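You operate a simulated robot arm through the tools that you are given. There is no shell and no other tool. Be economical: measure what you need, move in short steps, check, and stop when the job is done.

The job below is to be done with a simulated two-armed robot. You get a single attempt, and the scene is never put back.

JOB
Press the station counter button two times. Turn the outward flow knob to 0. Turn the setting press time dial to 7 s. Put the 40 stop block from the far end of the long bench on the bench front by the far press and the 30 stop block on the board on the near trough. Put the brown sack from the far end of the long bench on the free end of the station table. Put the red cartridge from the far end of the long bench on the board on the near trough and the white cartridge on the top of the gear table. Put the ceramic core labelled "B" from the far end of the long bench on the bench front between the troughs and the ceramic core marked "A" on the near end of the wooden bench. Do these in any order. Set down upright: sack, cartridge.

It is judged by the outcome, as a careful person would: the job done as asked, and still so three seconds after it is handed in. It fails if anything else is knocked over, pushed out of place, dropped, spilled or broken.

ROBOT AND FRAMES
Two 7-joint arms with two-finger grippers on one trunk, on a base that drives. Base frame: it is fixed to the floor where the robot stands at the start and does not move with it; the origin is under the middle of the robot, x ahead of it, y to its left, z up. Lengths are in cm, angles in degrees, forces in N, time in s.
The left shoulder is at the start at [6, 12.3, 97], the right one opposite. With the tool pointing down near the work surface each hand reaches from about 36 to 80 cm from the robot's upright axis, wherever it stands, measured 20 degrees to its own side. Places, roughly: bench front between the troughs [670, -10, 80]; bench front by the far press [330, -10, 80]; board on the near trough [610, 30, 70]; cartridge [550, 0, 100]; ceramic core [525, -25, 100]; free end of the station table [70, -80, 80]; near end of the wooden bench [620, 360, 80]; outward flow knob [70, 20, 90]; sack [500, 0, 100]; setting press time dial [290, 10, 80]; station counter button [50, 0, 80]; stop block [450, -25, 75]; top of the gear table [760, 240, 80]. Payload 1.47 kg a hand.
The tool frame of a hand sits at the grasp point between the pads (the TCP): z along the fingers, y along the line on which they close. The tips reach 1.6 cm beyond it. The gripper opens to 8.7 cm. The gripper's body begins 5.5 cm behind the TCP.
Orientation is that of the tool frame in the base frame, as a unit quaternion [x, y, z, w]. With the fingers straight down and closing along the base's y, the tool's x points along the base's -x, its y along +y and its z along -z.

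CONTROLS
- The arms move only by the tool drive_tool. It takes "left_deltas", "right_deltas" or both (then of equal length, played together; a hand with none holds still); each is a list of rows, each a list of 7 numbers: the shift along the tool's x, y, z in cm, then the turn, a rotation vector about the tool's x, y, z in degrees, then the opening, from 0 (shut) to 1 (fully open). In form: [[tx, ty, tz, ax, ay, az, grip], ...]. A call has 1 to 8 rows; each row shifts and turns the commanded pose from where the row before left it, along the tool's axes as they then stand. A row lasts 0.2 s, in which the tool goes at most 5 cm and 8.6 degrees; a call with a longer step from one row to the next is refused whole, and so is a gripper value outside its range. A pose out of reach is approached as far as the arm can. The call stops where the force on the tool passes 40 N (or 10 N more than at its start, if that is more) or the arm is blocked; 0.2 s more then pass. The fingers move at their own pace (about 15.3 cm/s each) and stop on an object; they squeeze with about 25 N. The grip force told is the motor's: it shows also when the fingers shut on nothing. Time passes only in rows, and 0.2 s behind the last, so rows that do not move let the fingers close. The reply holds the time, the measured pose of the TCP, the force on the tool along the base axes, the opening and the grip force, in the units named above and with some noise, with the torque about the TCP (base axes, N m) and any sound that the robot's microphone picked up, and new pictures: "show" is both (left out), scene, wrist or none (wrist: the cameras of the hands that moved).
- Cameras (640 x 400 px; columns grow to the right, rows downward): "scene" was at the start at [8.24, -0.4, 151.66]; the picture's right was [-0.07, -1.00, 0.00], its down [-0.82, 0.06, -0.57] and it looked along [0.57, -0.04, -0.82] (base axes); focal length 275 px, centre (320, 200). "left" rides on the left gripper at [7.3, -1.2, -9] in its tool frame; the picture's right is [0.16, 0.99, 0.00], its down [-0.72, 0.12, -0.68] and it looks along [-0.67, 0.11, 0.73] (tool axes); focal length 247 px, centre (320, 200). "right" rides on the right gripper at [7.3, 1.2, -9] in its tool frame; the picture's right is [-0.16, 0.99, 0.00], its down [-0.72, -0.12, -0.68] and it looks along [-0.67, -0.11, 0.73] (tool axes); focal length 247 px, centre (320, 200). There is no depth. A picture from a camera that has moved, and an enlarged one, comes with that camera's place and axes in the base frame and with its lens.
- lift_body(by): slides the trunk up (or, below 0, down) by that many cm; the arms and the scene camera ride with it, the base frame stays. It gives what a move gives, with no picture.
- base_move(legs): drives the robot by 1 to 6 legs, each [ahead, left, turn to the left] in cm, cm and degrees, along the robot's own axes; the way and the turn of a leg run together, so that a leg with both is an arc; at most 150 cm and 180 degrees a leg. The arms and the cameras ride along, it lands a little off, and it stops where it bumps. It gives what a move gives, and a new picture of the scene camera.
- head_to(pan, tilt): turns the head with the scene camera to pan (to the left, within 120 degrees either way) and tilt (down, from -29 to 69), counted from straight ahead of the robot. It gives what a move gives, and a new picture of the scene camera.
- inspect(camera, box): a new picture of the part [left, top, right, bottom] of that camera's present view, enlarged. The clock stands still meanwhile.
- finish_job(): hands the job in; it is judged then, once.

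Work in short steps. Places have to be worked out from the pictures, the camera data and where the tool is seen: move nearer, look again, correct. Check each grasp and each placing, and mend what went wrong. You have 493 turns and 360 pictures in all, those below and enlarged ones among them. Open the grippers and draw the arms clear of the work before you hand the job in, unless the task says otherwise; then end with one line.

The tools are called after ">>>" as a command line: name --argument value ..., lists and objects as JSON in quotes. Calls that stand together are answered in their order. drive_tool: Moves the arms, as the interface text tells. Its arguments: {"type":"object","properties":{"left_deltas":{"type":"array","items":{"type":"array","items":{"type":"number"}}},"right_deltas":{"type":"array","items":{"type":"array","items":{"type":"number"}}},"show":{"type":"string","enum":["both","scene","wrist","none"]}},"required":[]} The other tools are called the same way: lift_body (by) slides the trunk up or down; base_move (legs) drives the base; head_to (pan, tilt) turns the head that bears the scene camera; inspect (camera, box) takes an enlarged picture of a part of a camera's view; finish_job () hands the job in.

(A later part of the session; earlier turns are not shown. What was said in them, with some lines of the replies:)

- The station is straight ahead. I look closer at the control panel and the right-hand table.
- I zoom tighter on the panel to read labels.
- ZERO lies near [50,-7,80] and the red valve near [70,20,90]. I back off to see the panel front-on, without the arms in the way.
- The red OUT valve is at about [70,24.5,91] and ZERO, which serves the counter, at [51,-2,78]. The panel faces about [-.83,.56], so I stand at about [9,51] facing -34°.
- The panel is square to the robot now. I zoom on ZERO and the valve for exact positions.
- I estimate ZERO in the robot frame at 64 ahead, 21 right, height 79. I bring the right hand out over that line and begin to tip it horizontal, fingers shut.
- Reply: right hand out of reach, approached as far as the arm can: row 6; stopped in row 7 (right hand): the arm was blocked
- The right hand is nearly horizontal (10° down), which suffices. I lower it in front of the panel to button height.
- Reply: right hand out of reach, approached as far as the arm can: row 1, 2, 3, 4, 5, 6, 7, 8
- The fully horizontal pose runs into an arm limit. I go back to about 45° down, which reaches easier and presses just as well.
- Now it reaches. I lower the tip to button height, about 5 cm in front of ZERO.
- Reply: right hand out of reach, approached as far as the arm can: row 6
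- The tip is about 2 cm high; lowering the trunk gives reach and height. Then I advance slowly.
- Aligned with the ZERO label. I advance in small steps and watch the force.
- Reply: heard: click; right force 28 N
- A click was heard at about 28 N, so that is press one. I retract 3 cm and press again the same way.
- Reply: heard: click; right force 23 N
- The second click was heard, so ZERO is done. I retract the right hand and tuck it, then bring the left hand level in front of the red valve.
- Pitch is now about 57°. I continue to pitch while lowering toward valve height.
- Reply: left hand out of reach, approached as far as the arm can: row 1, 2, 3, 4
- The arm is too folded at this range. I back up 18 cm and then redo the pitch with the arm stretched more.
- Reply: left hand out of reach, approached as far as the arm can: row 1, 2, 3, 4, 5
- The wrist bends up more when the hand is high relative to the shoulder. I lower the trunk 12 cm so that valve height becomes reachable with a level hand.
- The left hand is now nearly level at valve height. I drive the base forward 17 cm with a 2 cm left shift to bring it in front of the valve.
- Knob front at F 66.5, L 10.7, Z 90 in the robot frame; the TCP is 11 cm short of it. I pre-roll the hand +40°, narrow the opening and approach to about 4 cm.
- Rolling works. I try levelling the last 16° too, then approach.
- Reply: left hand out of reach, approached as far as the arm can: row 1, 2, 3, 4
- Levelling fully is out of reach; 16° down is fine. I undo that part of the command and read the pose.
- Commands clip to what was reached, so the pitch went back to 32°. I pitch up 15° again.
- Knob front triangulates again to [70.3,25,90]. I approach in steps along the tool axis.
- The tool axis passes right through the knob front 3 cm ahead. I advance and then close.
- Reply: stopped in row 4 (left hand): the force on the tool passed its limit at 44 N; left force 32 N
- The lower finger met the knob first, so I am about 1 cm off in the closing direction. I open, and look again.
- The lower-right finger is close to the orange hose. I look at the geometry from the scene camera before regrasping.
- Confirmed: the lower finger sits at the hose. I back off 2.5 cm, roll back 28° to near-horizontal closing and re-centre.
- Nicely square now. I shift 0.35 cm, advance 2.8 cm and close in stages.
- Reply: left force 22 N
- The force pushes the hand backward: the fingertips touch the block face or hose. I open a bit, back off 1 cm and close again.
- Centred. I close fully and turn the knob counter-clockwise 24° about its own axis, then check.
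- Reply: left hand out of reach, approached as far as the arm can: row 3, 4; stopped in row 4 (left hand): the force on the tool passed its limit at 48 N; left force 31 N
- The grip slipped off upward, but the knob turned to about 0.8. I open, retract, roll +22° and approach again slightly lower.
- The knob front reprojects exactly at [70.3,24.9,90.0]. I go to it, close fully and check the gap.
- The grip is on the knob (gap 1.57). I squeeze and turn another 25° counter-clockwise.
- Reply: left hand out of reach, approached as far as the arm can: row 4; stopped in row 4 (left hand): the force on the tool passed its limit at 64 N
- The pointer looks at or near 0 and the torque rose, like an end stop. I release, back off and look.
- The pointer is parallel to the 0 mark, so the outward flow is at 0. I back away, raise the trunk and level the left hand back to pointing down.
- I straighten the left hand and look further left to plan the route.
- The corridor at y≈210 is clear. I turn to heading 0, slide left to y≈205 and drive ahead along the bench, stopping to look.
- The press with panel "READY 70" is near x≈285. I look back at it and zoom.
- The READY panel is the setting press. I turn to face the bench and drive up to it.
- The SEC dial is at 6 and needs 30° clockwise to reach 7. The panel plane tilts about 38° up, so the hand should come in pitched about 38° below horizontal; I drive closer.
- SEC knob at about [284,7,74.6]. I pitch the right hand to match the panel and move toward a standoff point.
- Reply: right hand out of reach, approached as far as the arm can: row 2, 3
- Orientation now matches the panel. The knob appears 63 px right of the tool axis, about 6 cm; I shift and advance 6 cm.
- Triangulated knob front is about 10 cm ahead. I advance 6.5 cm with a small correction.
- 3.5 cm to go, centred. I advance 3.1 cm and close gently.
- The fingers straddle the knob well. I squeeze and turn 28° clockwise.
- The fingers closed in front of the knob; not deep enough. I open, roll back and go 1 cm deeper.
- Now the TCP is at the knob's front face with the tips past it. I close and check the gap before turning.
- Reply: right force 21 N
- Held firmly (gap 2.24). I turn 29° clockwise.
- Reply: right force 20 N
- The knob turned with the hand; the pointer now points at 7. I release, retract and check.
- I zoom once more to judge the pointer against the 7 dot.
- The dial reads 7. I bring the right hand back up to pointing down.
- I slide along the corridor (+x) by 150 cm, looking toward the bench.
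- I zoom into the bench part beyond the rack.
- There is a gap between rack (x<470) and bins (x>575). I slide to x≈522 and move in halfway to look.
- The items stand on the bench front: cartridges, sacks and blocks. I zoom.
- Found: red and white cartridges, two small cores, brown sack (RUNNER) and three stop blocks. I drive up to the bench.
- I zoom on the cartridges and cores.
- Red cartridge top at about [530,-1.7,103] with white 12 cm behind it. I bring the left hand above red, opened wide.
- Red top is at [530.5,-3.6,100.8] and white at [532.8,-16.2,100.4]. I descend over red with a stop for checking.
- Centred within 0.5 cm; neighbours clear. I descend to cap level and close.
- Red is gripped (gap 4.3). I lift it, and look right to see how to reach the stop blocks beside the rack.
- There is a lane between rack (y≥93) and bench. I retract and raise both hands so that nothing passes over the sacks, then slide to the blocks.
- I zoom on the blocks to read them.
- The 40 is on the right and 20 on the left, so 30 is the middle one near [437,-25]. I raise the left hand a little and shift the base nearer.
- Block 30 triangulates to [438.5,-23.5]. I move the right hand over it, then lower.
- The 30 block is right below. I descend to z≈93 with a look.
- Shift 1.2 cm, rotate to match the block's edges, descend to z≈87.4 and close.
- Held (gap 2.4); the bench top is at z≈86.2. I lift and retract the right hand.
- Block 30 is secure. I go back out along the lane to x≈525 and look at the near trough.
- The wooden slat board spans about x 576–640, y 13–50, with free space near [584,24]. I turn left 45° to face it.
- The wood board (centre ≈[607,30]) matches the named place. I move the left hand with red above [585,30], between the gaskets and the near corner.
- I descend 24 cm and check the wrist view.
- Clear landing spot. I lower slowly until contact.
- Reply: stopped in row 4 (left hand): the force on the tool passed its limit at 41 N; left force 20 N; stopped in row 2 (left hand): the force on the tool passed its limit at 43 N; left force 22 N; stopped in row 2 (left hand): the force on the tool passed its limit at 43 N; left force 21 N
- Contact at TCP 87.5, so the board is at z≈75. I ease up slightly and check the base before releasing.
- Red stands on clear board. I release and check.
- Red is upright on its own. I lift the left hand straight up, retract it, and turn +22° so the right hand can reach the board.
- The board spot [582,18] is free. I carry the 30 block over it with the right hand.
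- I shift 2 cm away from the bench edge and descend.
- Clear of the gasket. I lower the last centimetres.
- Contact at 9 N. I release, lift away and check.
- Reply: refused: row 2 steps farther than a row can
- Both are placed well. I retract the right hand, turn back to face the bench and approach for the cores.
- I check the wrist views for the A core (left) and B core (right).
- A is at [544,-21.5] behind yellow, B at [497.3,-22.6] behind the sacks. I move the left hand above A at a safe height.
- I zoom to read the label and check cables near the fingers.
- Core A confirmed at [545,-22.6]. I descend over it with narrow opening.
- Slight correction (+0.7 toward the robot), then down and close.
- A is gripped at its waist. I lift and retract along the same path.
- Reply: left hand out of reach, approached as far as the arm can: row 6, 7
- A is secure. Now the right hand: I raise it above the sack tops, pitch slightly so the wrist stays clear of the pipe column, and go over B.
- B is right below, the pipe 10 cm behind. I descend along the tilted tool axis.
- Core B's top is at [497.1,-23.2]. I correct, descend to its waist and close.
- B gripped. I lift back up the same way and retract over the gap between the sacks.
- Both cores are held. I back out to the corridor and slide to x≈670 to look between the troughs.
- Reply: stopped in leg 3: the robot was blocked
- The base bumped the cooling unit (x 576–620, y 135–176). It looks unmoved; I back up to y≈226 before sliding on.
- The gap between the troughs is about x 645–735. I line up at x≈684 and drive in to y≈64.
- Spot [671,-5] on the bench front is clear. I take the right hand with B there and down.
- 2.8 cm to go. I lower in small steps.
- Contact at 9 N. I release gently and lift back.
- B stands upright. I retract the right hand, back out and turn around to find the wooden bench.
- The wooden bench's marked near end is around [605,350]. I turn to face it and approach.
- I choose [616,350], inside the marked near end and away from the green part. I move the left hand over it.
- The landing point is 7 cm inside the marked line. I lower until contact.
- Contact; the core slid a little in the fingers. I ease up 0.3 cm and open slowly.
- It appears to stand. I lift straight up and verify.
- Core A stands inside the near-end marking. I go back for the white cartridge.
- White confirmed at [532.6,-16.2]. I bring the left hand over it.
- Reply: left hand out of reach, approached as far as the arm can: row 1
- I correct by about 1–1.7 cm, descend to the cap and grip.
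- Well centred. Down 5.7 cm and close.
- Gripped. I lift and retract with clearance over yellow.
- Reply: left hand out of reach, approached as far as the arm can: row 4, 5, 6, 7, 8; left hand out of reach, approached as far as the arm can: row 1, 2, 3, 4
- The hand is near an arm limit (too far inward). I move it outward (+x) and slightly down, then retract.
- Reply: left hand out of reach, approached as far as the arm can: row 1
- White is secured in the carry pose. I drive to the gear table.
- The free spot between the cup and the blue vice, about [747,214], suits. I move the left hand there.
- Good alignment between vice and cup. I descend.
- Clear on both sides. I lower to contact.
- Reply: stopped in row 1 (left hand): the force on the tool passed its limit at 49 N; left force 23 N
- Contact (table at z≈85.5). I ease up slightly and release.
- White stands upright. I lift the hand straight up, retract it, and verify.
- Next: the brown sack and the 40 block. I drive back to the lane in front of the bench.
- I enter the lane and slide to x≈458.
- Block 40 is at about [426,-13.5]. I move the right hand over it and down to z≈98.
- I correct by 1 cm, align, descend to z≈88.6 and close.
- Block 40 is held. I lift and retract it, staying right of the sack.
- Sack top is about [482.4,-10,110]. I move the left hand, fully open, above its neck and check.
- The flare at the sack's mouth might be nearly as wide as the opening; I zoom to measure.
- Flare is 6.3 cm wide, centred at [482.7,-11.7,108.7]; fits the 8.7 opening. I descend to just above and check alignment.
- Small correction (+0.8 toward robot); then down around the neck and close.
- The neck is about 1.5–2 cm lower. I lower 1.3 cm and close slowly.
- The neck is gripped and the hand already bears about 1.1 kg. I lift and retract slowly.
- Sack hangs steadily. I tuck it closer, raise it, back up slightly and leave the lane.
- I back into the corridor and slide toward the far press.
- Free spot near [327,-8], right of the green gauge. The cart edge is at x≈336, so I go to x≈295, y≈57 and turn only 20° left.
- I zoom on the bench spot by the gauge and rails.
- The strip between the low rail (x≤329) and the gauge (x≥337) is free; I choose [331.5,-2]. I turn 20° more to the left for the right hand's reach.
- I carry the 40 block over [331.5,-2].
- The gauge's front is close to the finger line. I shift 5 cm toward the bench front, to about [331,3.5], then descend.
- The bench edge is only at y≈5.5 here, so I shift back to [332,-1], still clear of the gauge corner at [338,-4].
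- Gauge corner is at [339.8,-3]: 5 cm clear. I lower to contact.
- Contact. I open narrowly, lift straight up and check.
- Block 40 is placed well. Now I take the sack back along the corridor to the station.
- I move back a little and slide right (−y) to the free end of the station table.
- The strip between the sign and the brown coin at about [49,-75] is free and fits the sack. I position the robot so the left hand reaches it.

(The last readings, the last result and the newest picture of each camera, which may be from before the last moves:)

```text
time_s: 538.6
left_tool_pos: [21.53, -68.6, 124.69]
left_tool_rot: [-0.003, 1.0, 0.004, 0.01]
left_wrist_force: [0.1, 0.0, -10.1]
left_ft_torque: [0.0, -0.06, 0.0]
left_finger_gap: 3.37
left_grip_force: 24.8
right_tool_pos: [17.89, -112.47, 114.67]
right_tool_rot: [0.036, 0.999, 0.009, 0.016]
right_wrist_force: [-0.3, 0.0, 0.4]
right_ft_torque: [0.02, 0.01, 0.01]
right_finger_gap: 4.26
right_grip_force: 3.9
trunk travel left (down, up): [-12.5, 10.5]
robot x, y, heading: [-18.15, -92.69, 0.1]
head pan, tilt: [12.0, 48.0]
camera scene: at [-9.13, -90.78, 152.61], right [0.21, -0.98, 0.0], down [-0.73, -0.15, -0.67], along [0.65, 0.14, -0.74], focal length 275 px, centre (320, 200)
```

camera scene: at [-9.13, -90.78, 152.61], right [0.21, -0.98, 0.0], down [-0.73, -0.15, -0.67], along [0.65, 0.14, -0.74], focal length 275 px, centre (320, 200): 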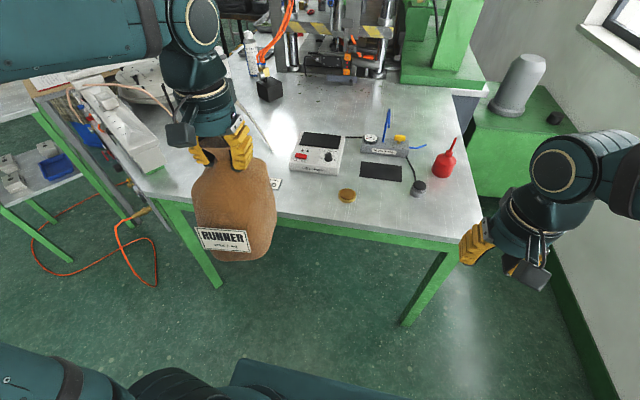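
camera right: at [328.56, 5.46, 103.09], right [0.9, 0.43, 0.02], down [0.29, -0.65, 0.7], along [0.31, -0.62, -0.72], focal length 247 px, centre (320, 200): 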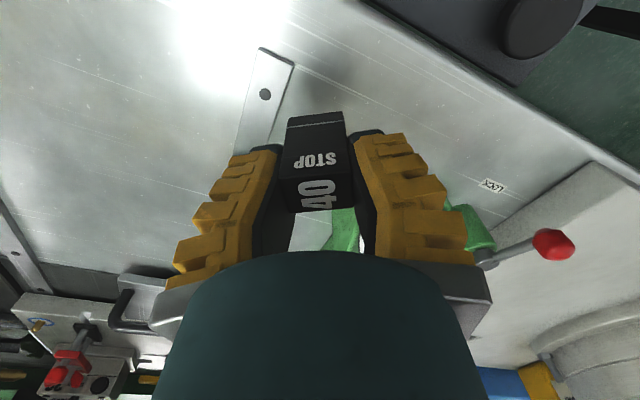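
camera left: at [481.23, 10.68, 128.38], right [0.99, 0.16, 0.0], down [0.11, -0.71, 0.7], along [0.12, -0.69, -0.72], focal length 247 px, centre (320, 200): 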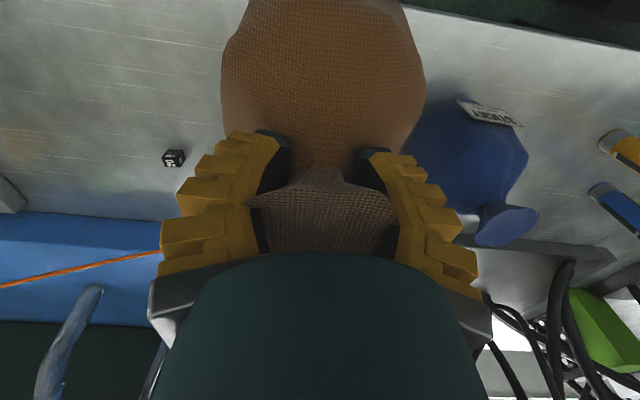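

I move the sack over [49,-75].

>>> drive_tool --left_deltas '[[-2.5, -0.6, 0, 0, 0, 0, 0], [-3.5, -0.8, 0, 0, 0, 0, 0], [-4, -0.9, 0, 0, 0, 0, 0], [-4.5, -1, 0, 0, 0, 0, 0], [-4.5, -1.1, 0, 0, 0, 0, 0], [-4.5, -1.1, 0, 0, 0, 0, 0], [-4, -0.9, 0, 0, 0, 0, 0]]' --show "both"

```text
time_s: 540.2
left_tool_pos: [49.35, -75.13, 124.94]
left_tool_rot: [-0.004, 1.0, 0.005, 0.008]
left_wrist_force: [1.0, 0.0, -9.9]
left_ft_torque: [-0.03, -0.05, 0.01]
left_finger_gap: 3.36
left_grip_force: 24.9
right_tool_pos: [18.19, -112.5, 114.49]
right_tool_rot: [0.036, 0.999, 0.009, 0.014]
right_wrist_force: [0.8, 0.1, 0.1]
right_ft_torque: [0.04, 0.03, 0.01]
right_finger_gap: 4.25
right_grip_force: 4.7
trunk travel left (down, up): [-12.5, 10.5]
robot x, y, heading: [-18.01, -92.51, 0.3]
head pan, tilt: [12.0, 48.0]
camera scene: at [-8.82, -90.86, 152.57], right [0.21, -0.98, 0.0], down [-0.73, -0.16, -0.67], along [0.65, 0.14, -0.74], focal length 275 px, centre (320, 200)
camera left: at [42.02, -76.33, 133.69], right [-0.16, 0.99, 0.01], down [0.71, 0.11, 0.69], along [0.68, 0.12, -0.72], focal length 247 px, centre (320, 200)
```

scene: 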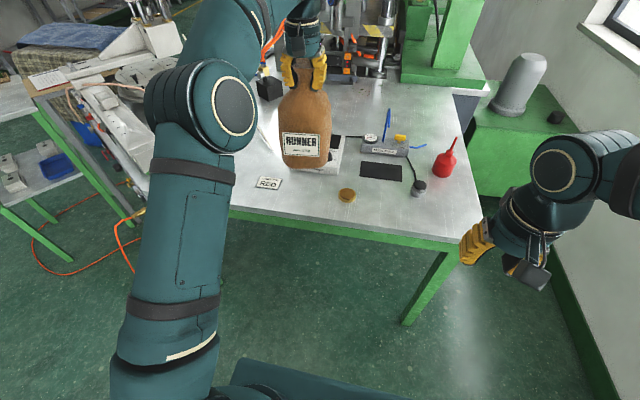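
left: 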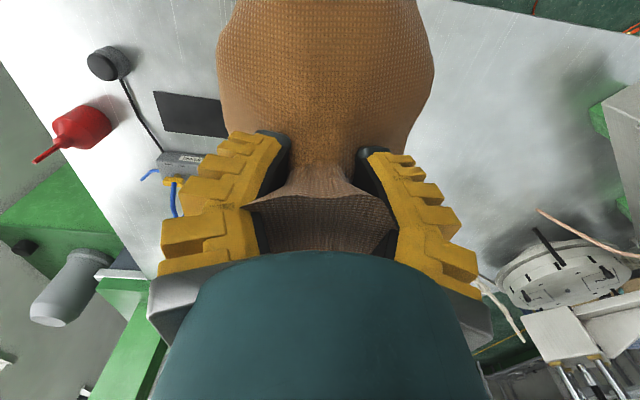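

I lower 15 cm and look at the clearance to sign, coin and warmer.

>>> drive_tool --left_deltas '[[0, 0, 3, 0, 0, 0, 0], [0, 0, 4, 0, 0, 0, 0], [0, 0, 4, 0, 0, 0, 0], [0, 0, 3.5, 0, 0, 0, 0]]' --show "scene"

>>> inspect --camera "scene" --box '[230, 80, 390, 230]'

```text
time_s: 541.2
left_tool_pos: [49.55, -74.72, 110.82]
left_tool_rot: [-0.004, 1.0, 0.003, 0.011]
left_wrist_force: [-0.3, -1.0, -11.4]
left_ft_torque: [0.01, -0.04, -0.02]
left_finger_gap: 3.4
left_grip_force: 25.5
right_tool_pos: [18.18, -112.44, 114.61]
right_tool_rot: [0.035, 0.999, 0.01, 0.016]
right_wrist_force: [-0.8, -0.1, -0.2]
right_ft_torque: [0.01, -0.03, 0.01]
right_finger_gap: 4.24
right_grip_force: 4.1
trunk travel left (down, up): [-12.5, 10.5]
robot x, y, heading: [-17.8, -92.5, 0.4]
head pan, tilt: [12.0, 48.0]
camera scene: at [-9.02, -90.75, 152.59], right [0.21, -0.98, 0.0], down [-0.73, -0.16, -0.67], along [0.65, 0.14, -0.74], focal length 275 px, centre (320, 200)
```

scene: 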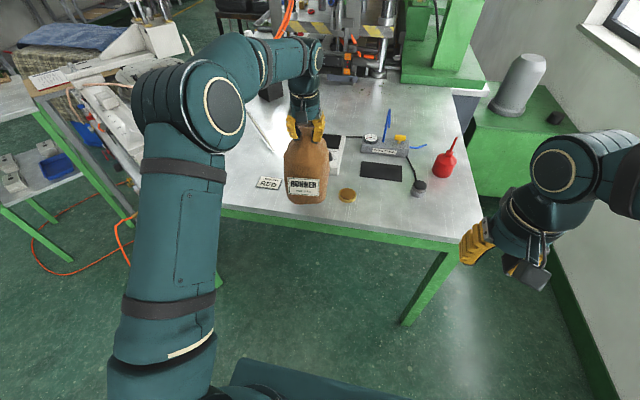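

```text
2.67 times, centred on (310, 155) of scene
camera zoom: at [-9.02, -90.75, 152.59], right [0.21, -0.98, 0.0], down [-0.73, -0.16, -0.67], along [0.65, 0.14, -0.74], focal length 733 px, centre (347, 320)
```

zoom: 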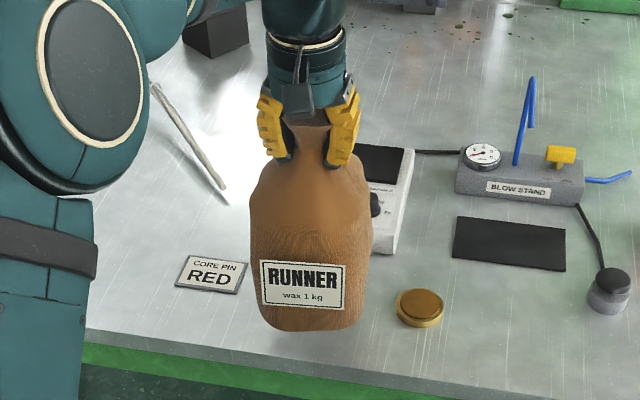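

Clear all round. I lower further in small steps.

>>> drive_tool --left_deltas '[[0, 0, 2.5, 0, 0, 0, 0], [0, 0, 1.5, 0, 0, 0, 0], [0, 0, 0.8, 0, 0, 0, 0]]' --show "none"

```text
time_s: 542.0
left_tool_pos: [49.7, -74.65, 105.93]
left_tool_rot: [-0.004, 1.0, 0.002, 0.01]
left_wrist_force: [-0.2, 0.0, -10.3]
left_ft_torque: [0.02, -0.04, -0.01]
left_finger_gap: 3.39
left_grip_force: 25.3
right_tool_pos: [18.05, -112.48, 114.65]
right_tool_rot: [0.035, 0.999, 0.01, 0.015]
right_wrist_force: [-0.3, 0.9, 0.2]
right_ft_torque: [0.01, 0.0, -0.02]
right_finger_gap: 4.22
right_grip_force: 4.0
trunk travel left (down, up): [-12.5, 10.5]
robot x, y, heading: [-17.75, -92.91, -0.1]
head pan, tilt: [12.0, 48.0]
```

>>> drive_tool --left_deltas '[[0, 0, 0.6, 0, 0, 0, 0], [0, 0, 0.5, 0, 0, 0, 0]]' --show "none"

```text
time_s: 542.6
left_tool_pos: [49.21, -74.16, 105.37]
left_tool_rot: [-0.005, 1.0, 0.004, 0.015]
left_wrist_force: [-14.9, 9.3, 30.4]
left_ft_torque: [-0.1, -0.12, 0.03]
left_finger_gap: 3.52
left_grip_force: 24.9
right_tool_pos: [17.6, -112.52, 114.79]
right_tool_rot: [0.034, 0.999, 0.009, 0.018]
right_wrist_force: [0.1, -0.3, 0.0]
right_ft_torque: [0.04, -0.04, 0.02]
right_finger_gap: 4.22
right_grip_force: 4.4
trunk travel left (down, up): [-12.5, 10.5]
robot x, y, heading: [-18.2, -92.75, 0.3]
head pan, tilt: [12.0, 48.0]
```

Contact. I ease up 0.4 cm to relax the force before releasing.

>>> drive_tool --left_deltas '[[0, 0, -0.4, 0, 0, 0, 0], [0, 0, 0, 0, 0, 0, 0]]' --show "none"

>>> inspect --camera "scene" --box '[230, 80, 390, 230]'

```text
time_s: 543.2
left_tool_pos: [49.38, -74.69, 105.45]
left_tool_rot: [-0.004, 1.0, 0.004, 0.012]
left_wrist_force: [-8.7, 10.7, 20.3]
left_ft_torque: [0.64, -0.59, 0.36]
left_finger_gap: 3.55
left_grip_force: 25.1
right_tool_pos: [17.64, -112.56, 114.76]
right_tool_rot: [0.035, 0.999, 0.009, 0.017]
right_wrist_force: [0.1, -0.6, 0.4]
right_ft_torque: [0.01, 0.02, 0.03]
right_finger_gap: 4.22
right_grip_force: 4.4
trunk travel left (down, up): [-12.5, 10.5]
robot x, y, heading: [-18.11, -92.37, -0.2]
head pan, tilt: [12.0, 48.0]
```

```text
2.67 times, centred on (310, 155) of scene
camera zoom: at [-9.5, -90.73, 152.63], right [0.21, -0.98, 0.0], down [-0.73, -0.16, -0.67], along [0.66, 0.14, -0.74], focal length 733 px, centre (347, 320)
```

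zoom: 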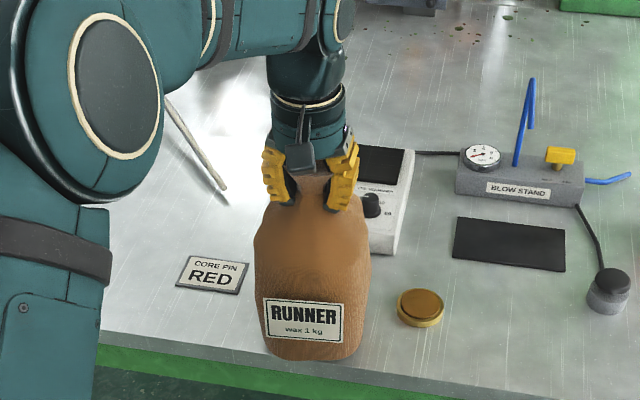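

It stands only ~2 cm from the table edge; I lift 1.5 cm and move it 3 cm further in.

>>> drive_tool --left_deltas '[[0, 0, -1.5, 0, 0, 0, 0], [-1, 0, -0.5, 0, 0, 0, 0], [-1, 0.2, 0, 0, 0, 0, 0], [-1, 0.2, 0, 0, 0, 0, 0], [0, 0, 0, 0, 0, 0, 0]]' --show "none"

>>> drive_tool --left_deltas '[[0, 0, 1.0, 0, 0, 0, 0], [0, 0, 0.6, 0, 0, 0, 0], [0, 0, 0, 0, 0, 0, 0]]' --show "none"

>>> inspect --camera "scene" --box '[230, 80, 390, 230]'

```text
time_s: 544.5
left_tool_pos: [52.44, -74.39, 107.13]
left_tool_rot: [-0.004, 1.0, 0.004, 0.011]
left_wrist_force: [0.1, 0.6, -9.2]
left_ft_torque: [-0.03, -0.04, 0.01]
left_finger_gap: 3.48
left_grip_force: 25.5
right_tool_pos: [17.99, -112.47, 114.63]
right_tool_rot: [0.035, 0.999, 0.01, 0.015]
right_wrist_force: [-0.7, 0.0, -0.6]
right_ft_torque: [-0.02, -0.02, -0.02]
right_finger_gap: 4.24
right_grip_force: 3.8
trunk travel left (down, up): [-12.5, 10.5]
robot x, y, heading: [-17.92, -92.32, 0.2]
head pan, tilt: [12.0, 48.0]
```

```text
time_s: 545.2
left_tool_pos: [52.5, -74.28, 105.73]
left_tool_rot: [-0.003, 1.0, 0.003, 0.011]
left_wrist_force: [0.0, -0.3, -11.1]
left_ft_torque: [-0.04, -0.03, 0.0]
left_finger_gap: 3.47
left_grip_force: 24.6
right_tool_pos: [18.14, -112.45, 114.58]
right_tool_rot: [0.036, 0.999, 0.009, 0.014]
right_wrist_force: [-0.5, 1.0, -1.0]
right_ft_torque: [-0.02, -0.02, -0.01]
right_finger_gap: 4.24
right_grip_force: 4.3
trunk travel left (down, up): [-12.5, 10.5]
robot x, y, heading: [-17.94, -92.42, -0.1]
head pan, tilt: [12.0, 48.0]
```

```text
2.67 times, centred on (310, 155) of scene
camera zoom: at [-9.06, -90.78, 152.6], right [0.21, -0.98, 0.0], down [-0.73, -0.16, -0.67], along [0.65, 0.14, -0.74], focal length 733 px, centre (347, 320)
```

zoom: 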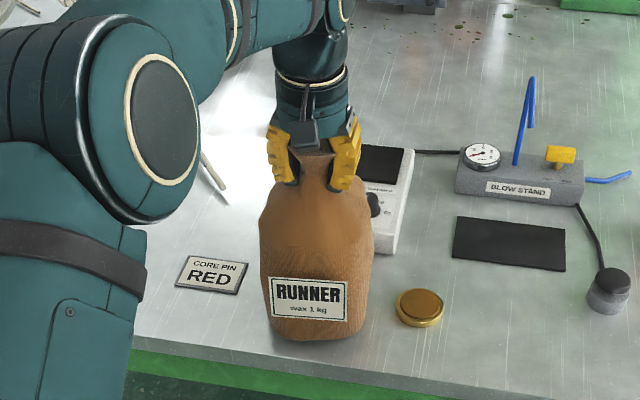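

Better placed. I lower the last millimetres to contact and check the force.

>>> drive_tool --left_deltas '[[0, 0, 0.3, 0, 0, 0, 0], [0, 0, 0.15, 0, 0, 0, 0]]' --show "none"

```text
time_s: 545.9
left_tool_pos: [52.39, -74.28, 105.35]
left_tool_rot: [-0.005, 1.0, 0.004, 0.013]
left_wrist_force: [-2.9, 2.1, 2.8]
left_ft_torque: [-0.33, -0.49, -0.02]
left_finger_gap: 3.44
left_grip_force: 24.4
right_tool_pos: [17.96, -112.57, 114.68]
right_tool_rot: [0.035, 0.999, 0.009, 0.016]
right_wrist_force: [0.4, 0.0, -0.1]
right_ft_torque: [0.01, -0.01, 0.01]
right_finger_gap: 4.24
right_grip_force: 4.4
trunk travel left (down, up): [-12.5, 10.5]
robot x, y, heading: [-17.79, -92.66, 0.0]
head pan, tilt: [12.0, 48.0]
```

The table now carries the sack. I open slowly.

>>> drive_tool --left_deltas '[[0, 0, 0, 0, 0, 0, 0.45], [0, 0, 0, 0, 0, 0, 0.6], [0, 0, 0, 0, 0, 0, 0.8], [0, 0, 0, 0, 0, 0, 1], [0, 0, 0, 0, 0, 0, 1]]' --show "both"

```text
time_s: 547.0
left_tool_pos: [52.54, -74.3, 105.24]
left_tool_rot: [-0.004, 1.0, 0.004, 0.01]
left_wrist_force: [-0.6, -0.1, -0.5]
left_ft_torque: [-0.04, -0.01, 0.01]
left_finger_gap: 8.7
left_grip_force: 0.0
right_tool_pos: [17.98, -112.54, 114.72]
right_tool_rot: [0.036, 0.999, 0.009, 0.017]
right_wrist_force: [0.1, 0.2, -0.9]
right_ft_torque: [0.02, -0.01, -0.02]
right_finger_gap: 4.26
right_grip_force: 4.2
trunk travel left (down, up): [-12.5, 10.5]
robot x, y, heading: [-18.17, -92.39, 0.3]
head pan, tilt: [12.0, 48.0]
camera scene: at [-9.17, -90.81, 152.61], right [0.21, -0.98, 0.0], down [-0.73, -0.16, -0.67], along [0.65, 0.14, -0.74], focal length 275 px, centre (320, 200)
camera left: at [45.09, -75.64, 113.98], right [-0.17, 0.99, 0.0], down [0.71, 0.12, 0.7], along [0.69, 0.12, -0.72], focal length 247 px, centre (320, 200)
```

scene: 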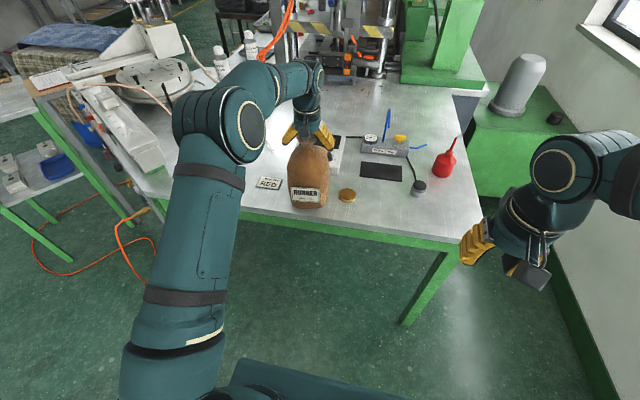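
left: 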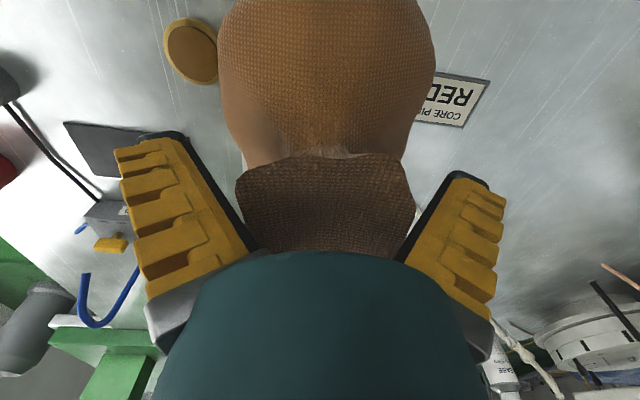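

Released cleanly. I lift straight up and then retract.

>>> drive_tool --left_deltas '[[0, 0, -2, 0, 0, 0, 1], [0, 0, -3, 0, 0, 0, 1], [0, 0, -4, 0, 0, 0, 1], [0, 0, -4.5, 0, 0, 0, 1], [0, 0, -4.5, 0, 0, 0, 1], [4.5, 1, 0, 0, 0, 0, 1], [4.5, 1, 0, 0, 0, 0, 1], [4.5, 1, 0, 0, 0, 0, 1]]' --show "none"

>>> drive_tool --left_deltas '[[4.5, 1, 0, 0, 0, 0, 1], [4.5, 1, 0, 0, 0, 0, 1], [4.5, 1, 0, 0, 0, 0, 1]]' --show "scene"

>>> inspect --camera "scene" --box '[230, 80, 390, 230]'

```text
time_s: 548.9
left_tool_pos: [38.57, -71.4, 123.05]
left_tool_rot: [-0.005, 1.0, 0.003, 0.013]
left_wrist_force: [-0.8, 0.3, -0.2]
left_ft_torque: [-0.01, -0.03, 0.01]
left_finger_gap: 8.69
left_grip_force: 0.0
right_tool_pos: [17.71, -112.51, 114.68]
right_tool_rot: [0.036, 0.999, 0.009, 0.017]
right_wrist_force: [-0.5, 0.4, 0.5]
right_ft_torque: [-0.01, -0.06, -0.01]
right_finger_gap: 4.21
right_grip_force: 3.9
trunk travel left (down, up): [-12.5, 10.5]
robot x, y, heading: [-17.98, -92.52, 0.2]
head pan, tilt: [12.0, 48.0]
```

```text
time_s: 549.6
left_tool_pos: [24.7, -68.5, 123.09]
left_tool_rot: [-0.003, 1.0, 0.003, 0.013]
left_wrist_force: [0.0, 0.2, -0.2]
left_ft_torque: [-0.02, -0.05, 0.01]
left_finger_gap: 8.7
left_grip_force: 0.0
right_tool_pos: [17.86, -112.51, 114.64]
right_tool_rot: [0.035, 0.999, 0.009, 0.017]
right_wrist_force: [-0.9, 0.6, 0.6]
right_ft_torque: [-0.01, -0.03, 0.0]
right_finger_gap: 4.21
right_grip_force: 4.1
trunk travel left (down, up): [-12.5, 10.5]
robot x, y, heading: [-17.79, -92.67, 0.2]
head pan, tilt: [12.0, 48.0]
camera scene: at [-9.45, -90.73, 152.63], right [0.21, -0.98, 0.0], down [-0.73, -0.16, -0.67], along [0.66, 0.14, -0.74], focal length 275 px, centre (320, 200)
```

scene: 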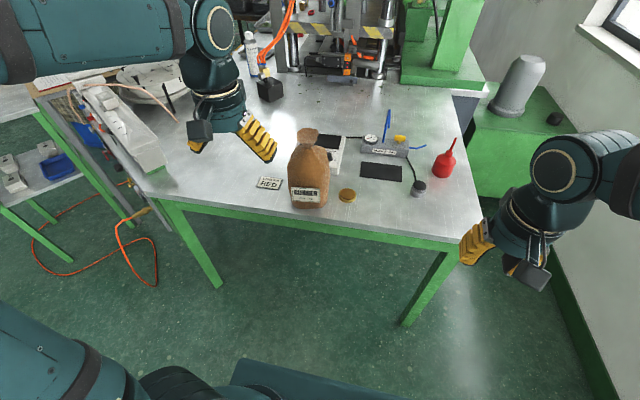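

```text
2.67 times, centred on (310, 155) of scene
camera zoom: at [-9.45, -90.73, 152.63], right [0.21, -0.98, 0.0], down [-0.73, -0.16, -0.67], along [0.66, 0.14, -0.74], focal length 733 px, centre (347, 320)
```

zoom: 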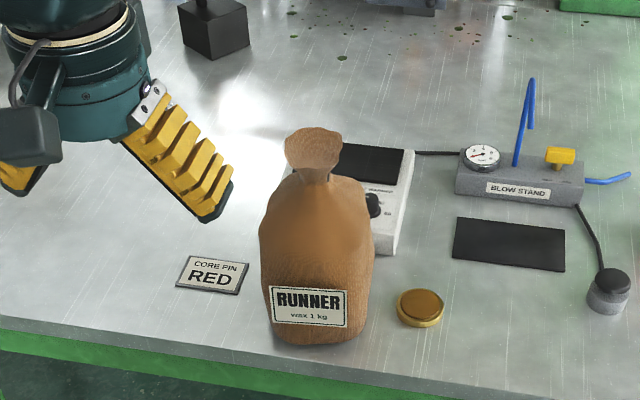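

The sack stands upright and free. I back away so both arms are well clear and take a last look.

>>> base_move --legs '[[-25, 0, 0]]'

>>> inspect --camera "scene" --box '[150, 60, 470, 260]'

```text
time_s: 551.5
left_tool_pos: [0.25, -68.51, 122.95]
left_tool_rot: [-0.006, 1.0, 0.004, 0.011]
left_wrist_force: [0.3, -0.5, 1.0]
left_ft_torque: [0.01, -0.04, -0.01]
left_finger_gap: 8.72
left_grip_force: 0.1
right_tool_pos: [-6.51, -112.48, 114.71]
right_tool_rot: [0.033, 0.999, 0.009, 0.016]
right_wrist_force: [-0.7, -0.1, -0.2]
right_ft_torque: [0.01, 0.0, 0.05]
right_finger_gap: 4.25
right_grip_force: 4.7
trunk travel left (down, up): [-12.5, 10.5]
robot x, y, heading: [-41.97, -92.74, 0.3]
head pan, tilt: [12.0, 48.0]
camera scene: at [-33.78, -90.85, 152.61], right [0.21, -0.98, 0.0], down [-0.73, -0.16, -0.67], along [0.65, 0.14, -0.74], focal length 275 px, centre (320, 200)
```

scene: 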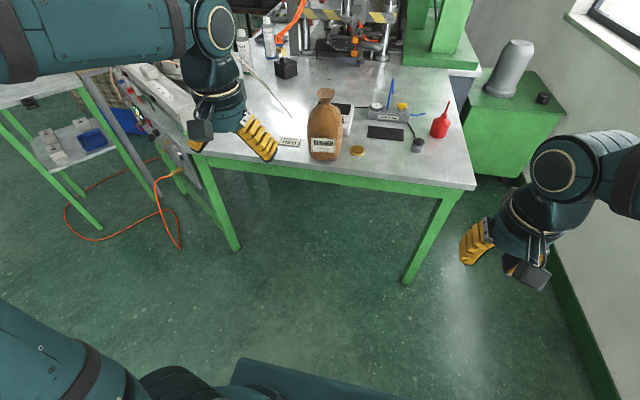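

```text
2.00 times, centred on (310, 160) of scene
camera zoom: at [-33.78, -90.85, 152.61], right [0.21, -0.98, 0.0], down [-0.73, -0.16, -0.67], along [0.65, 0.14, -0.74], focal length 550 px, centre (340, 280)
```

zoom: 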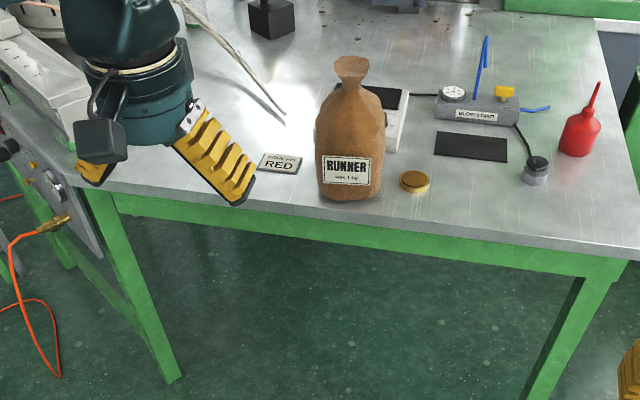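

Everything stands as asked, the grippers are open and the arms are clear. I hand the job in.

>>> finish_job

```text
The job is handed in.
```

All the items are placed and the controls set, and the job is handed in. Two things to know: I took the ZERO button to be the station counter button because it is the only one near the stated spot, and the base bumped the cooling unit once without visibly moving it.
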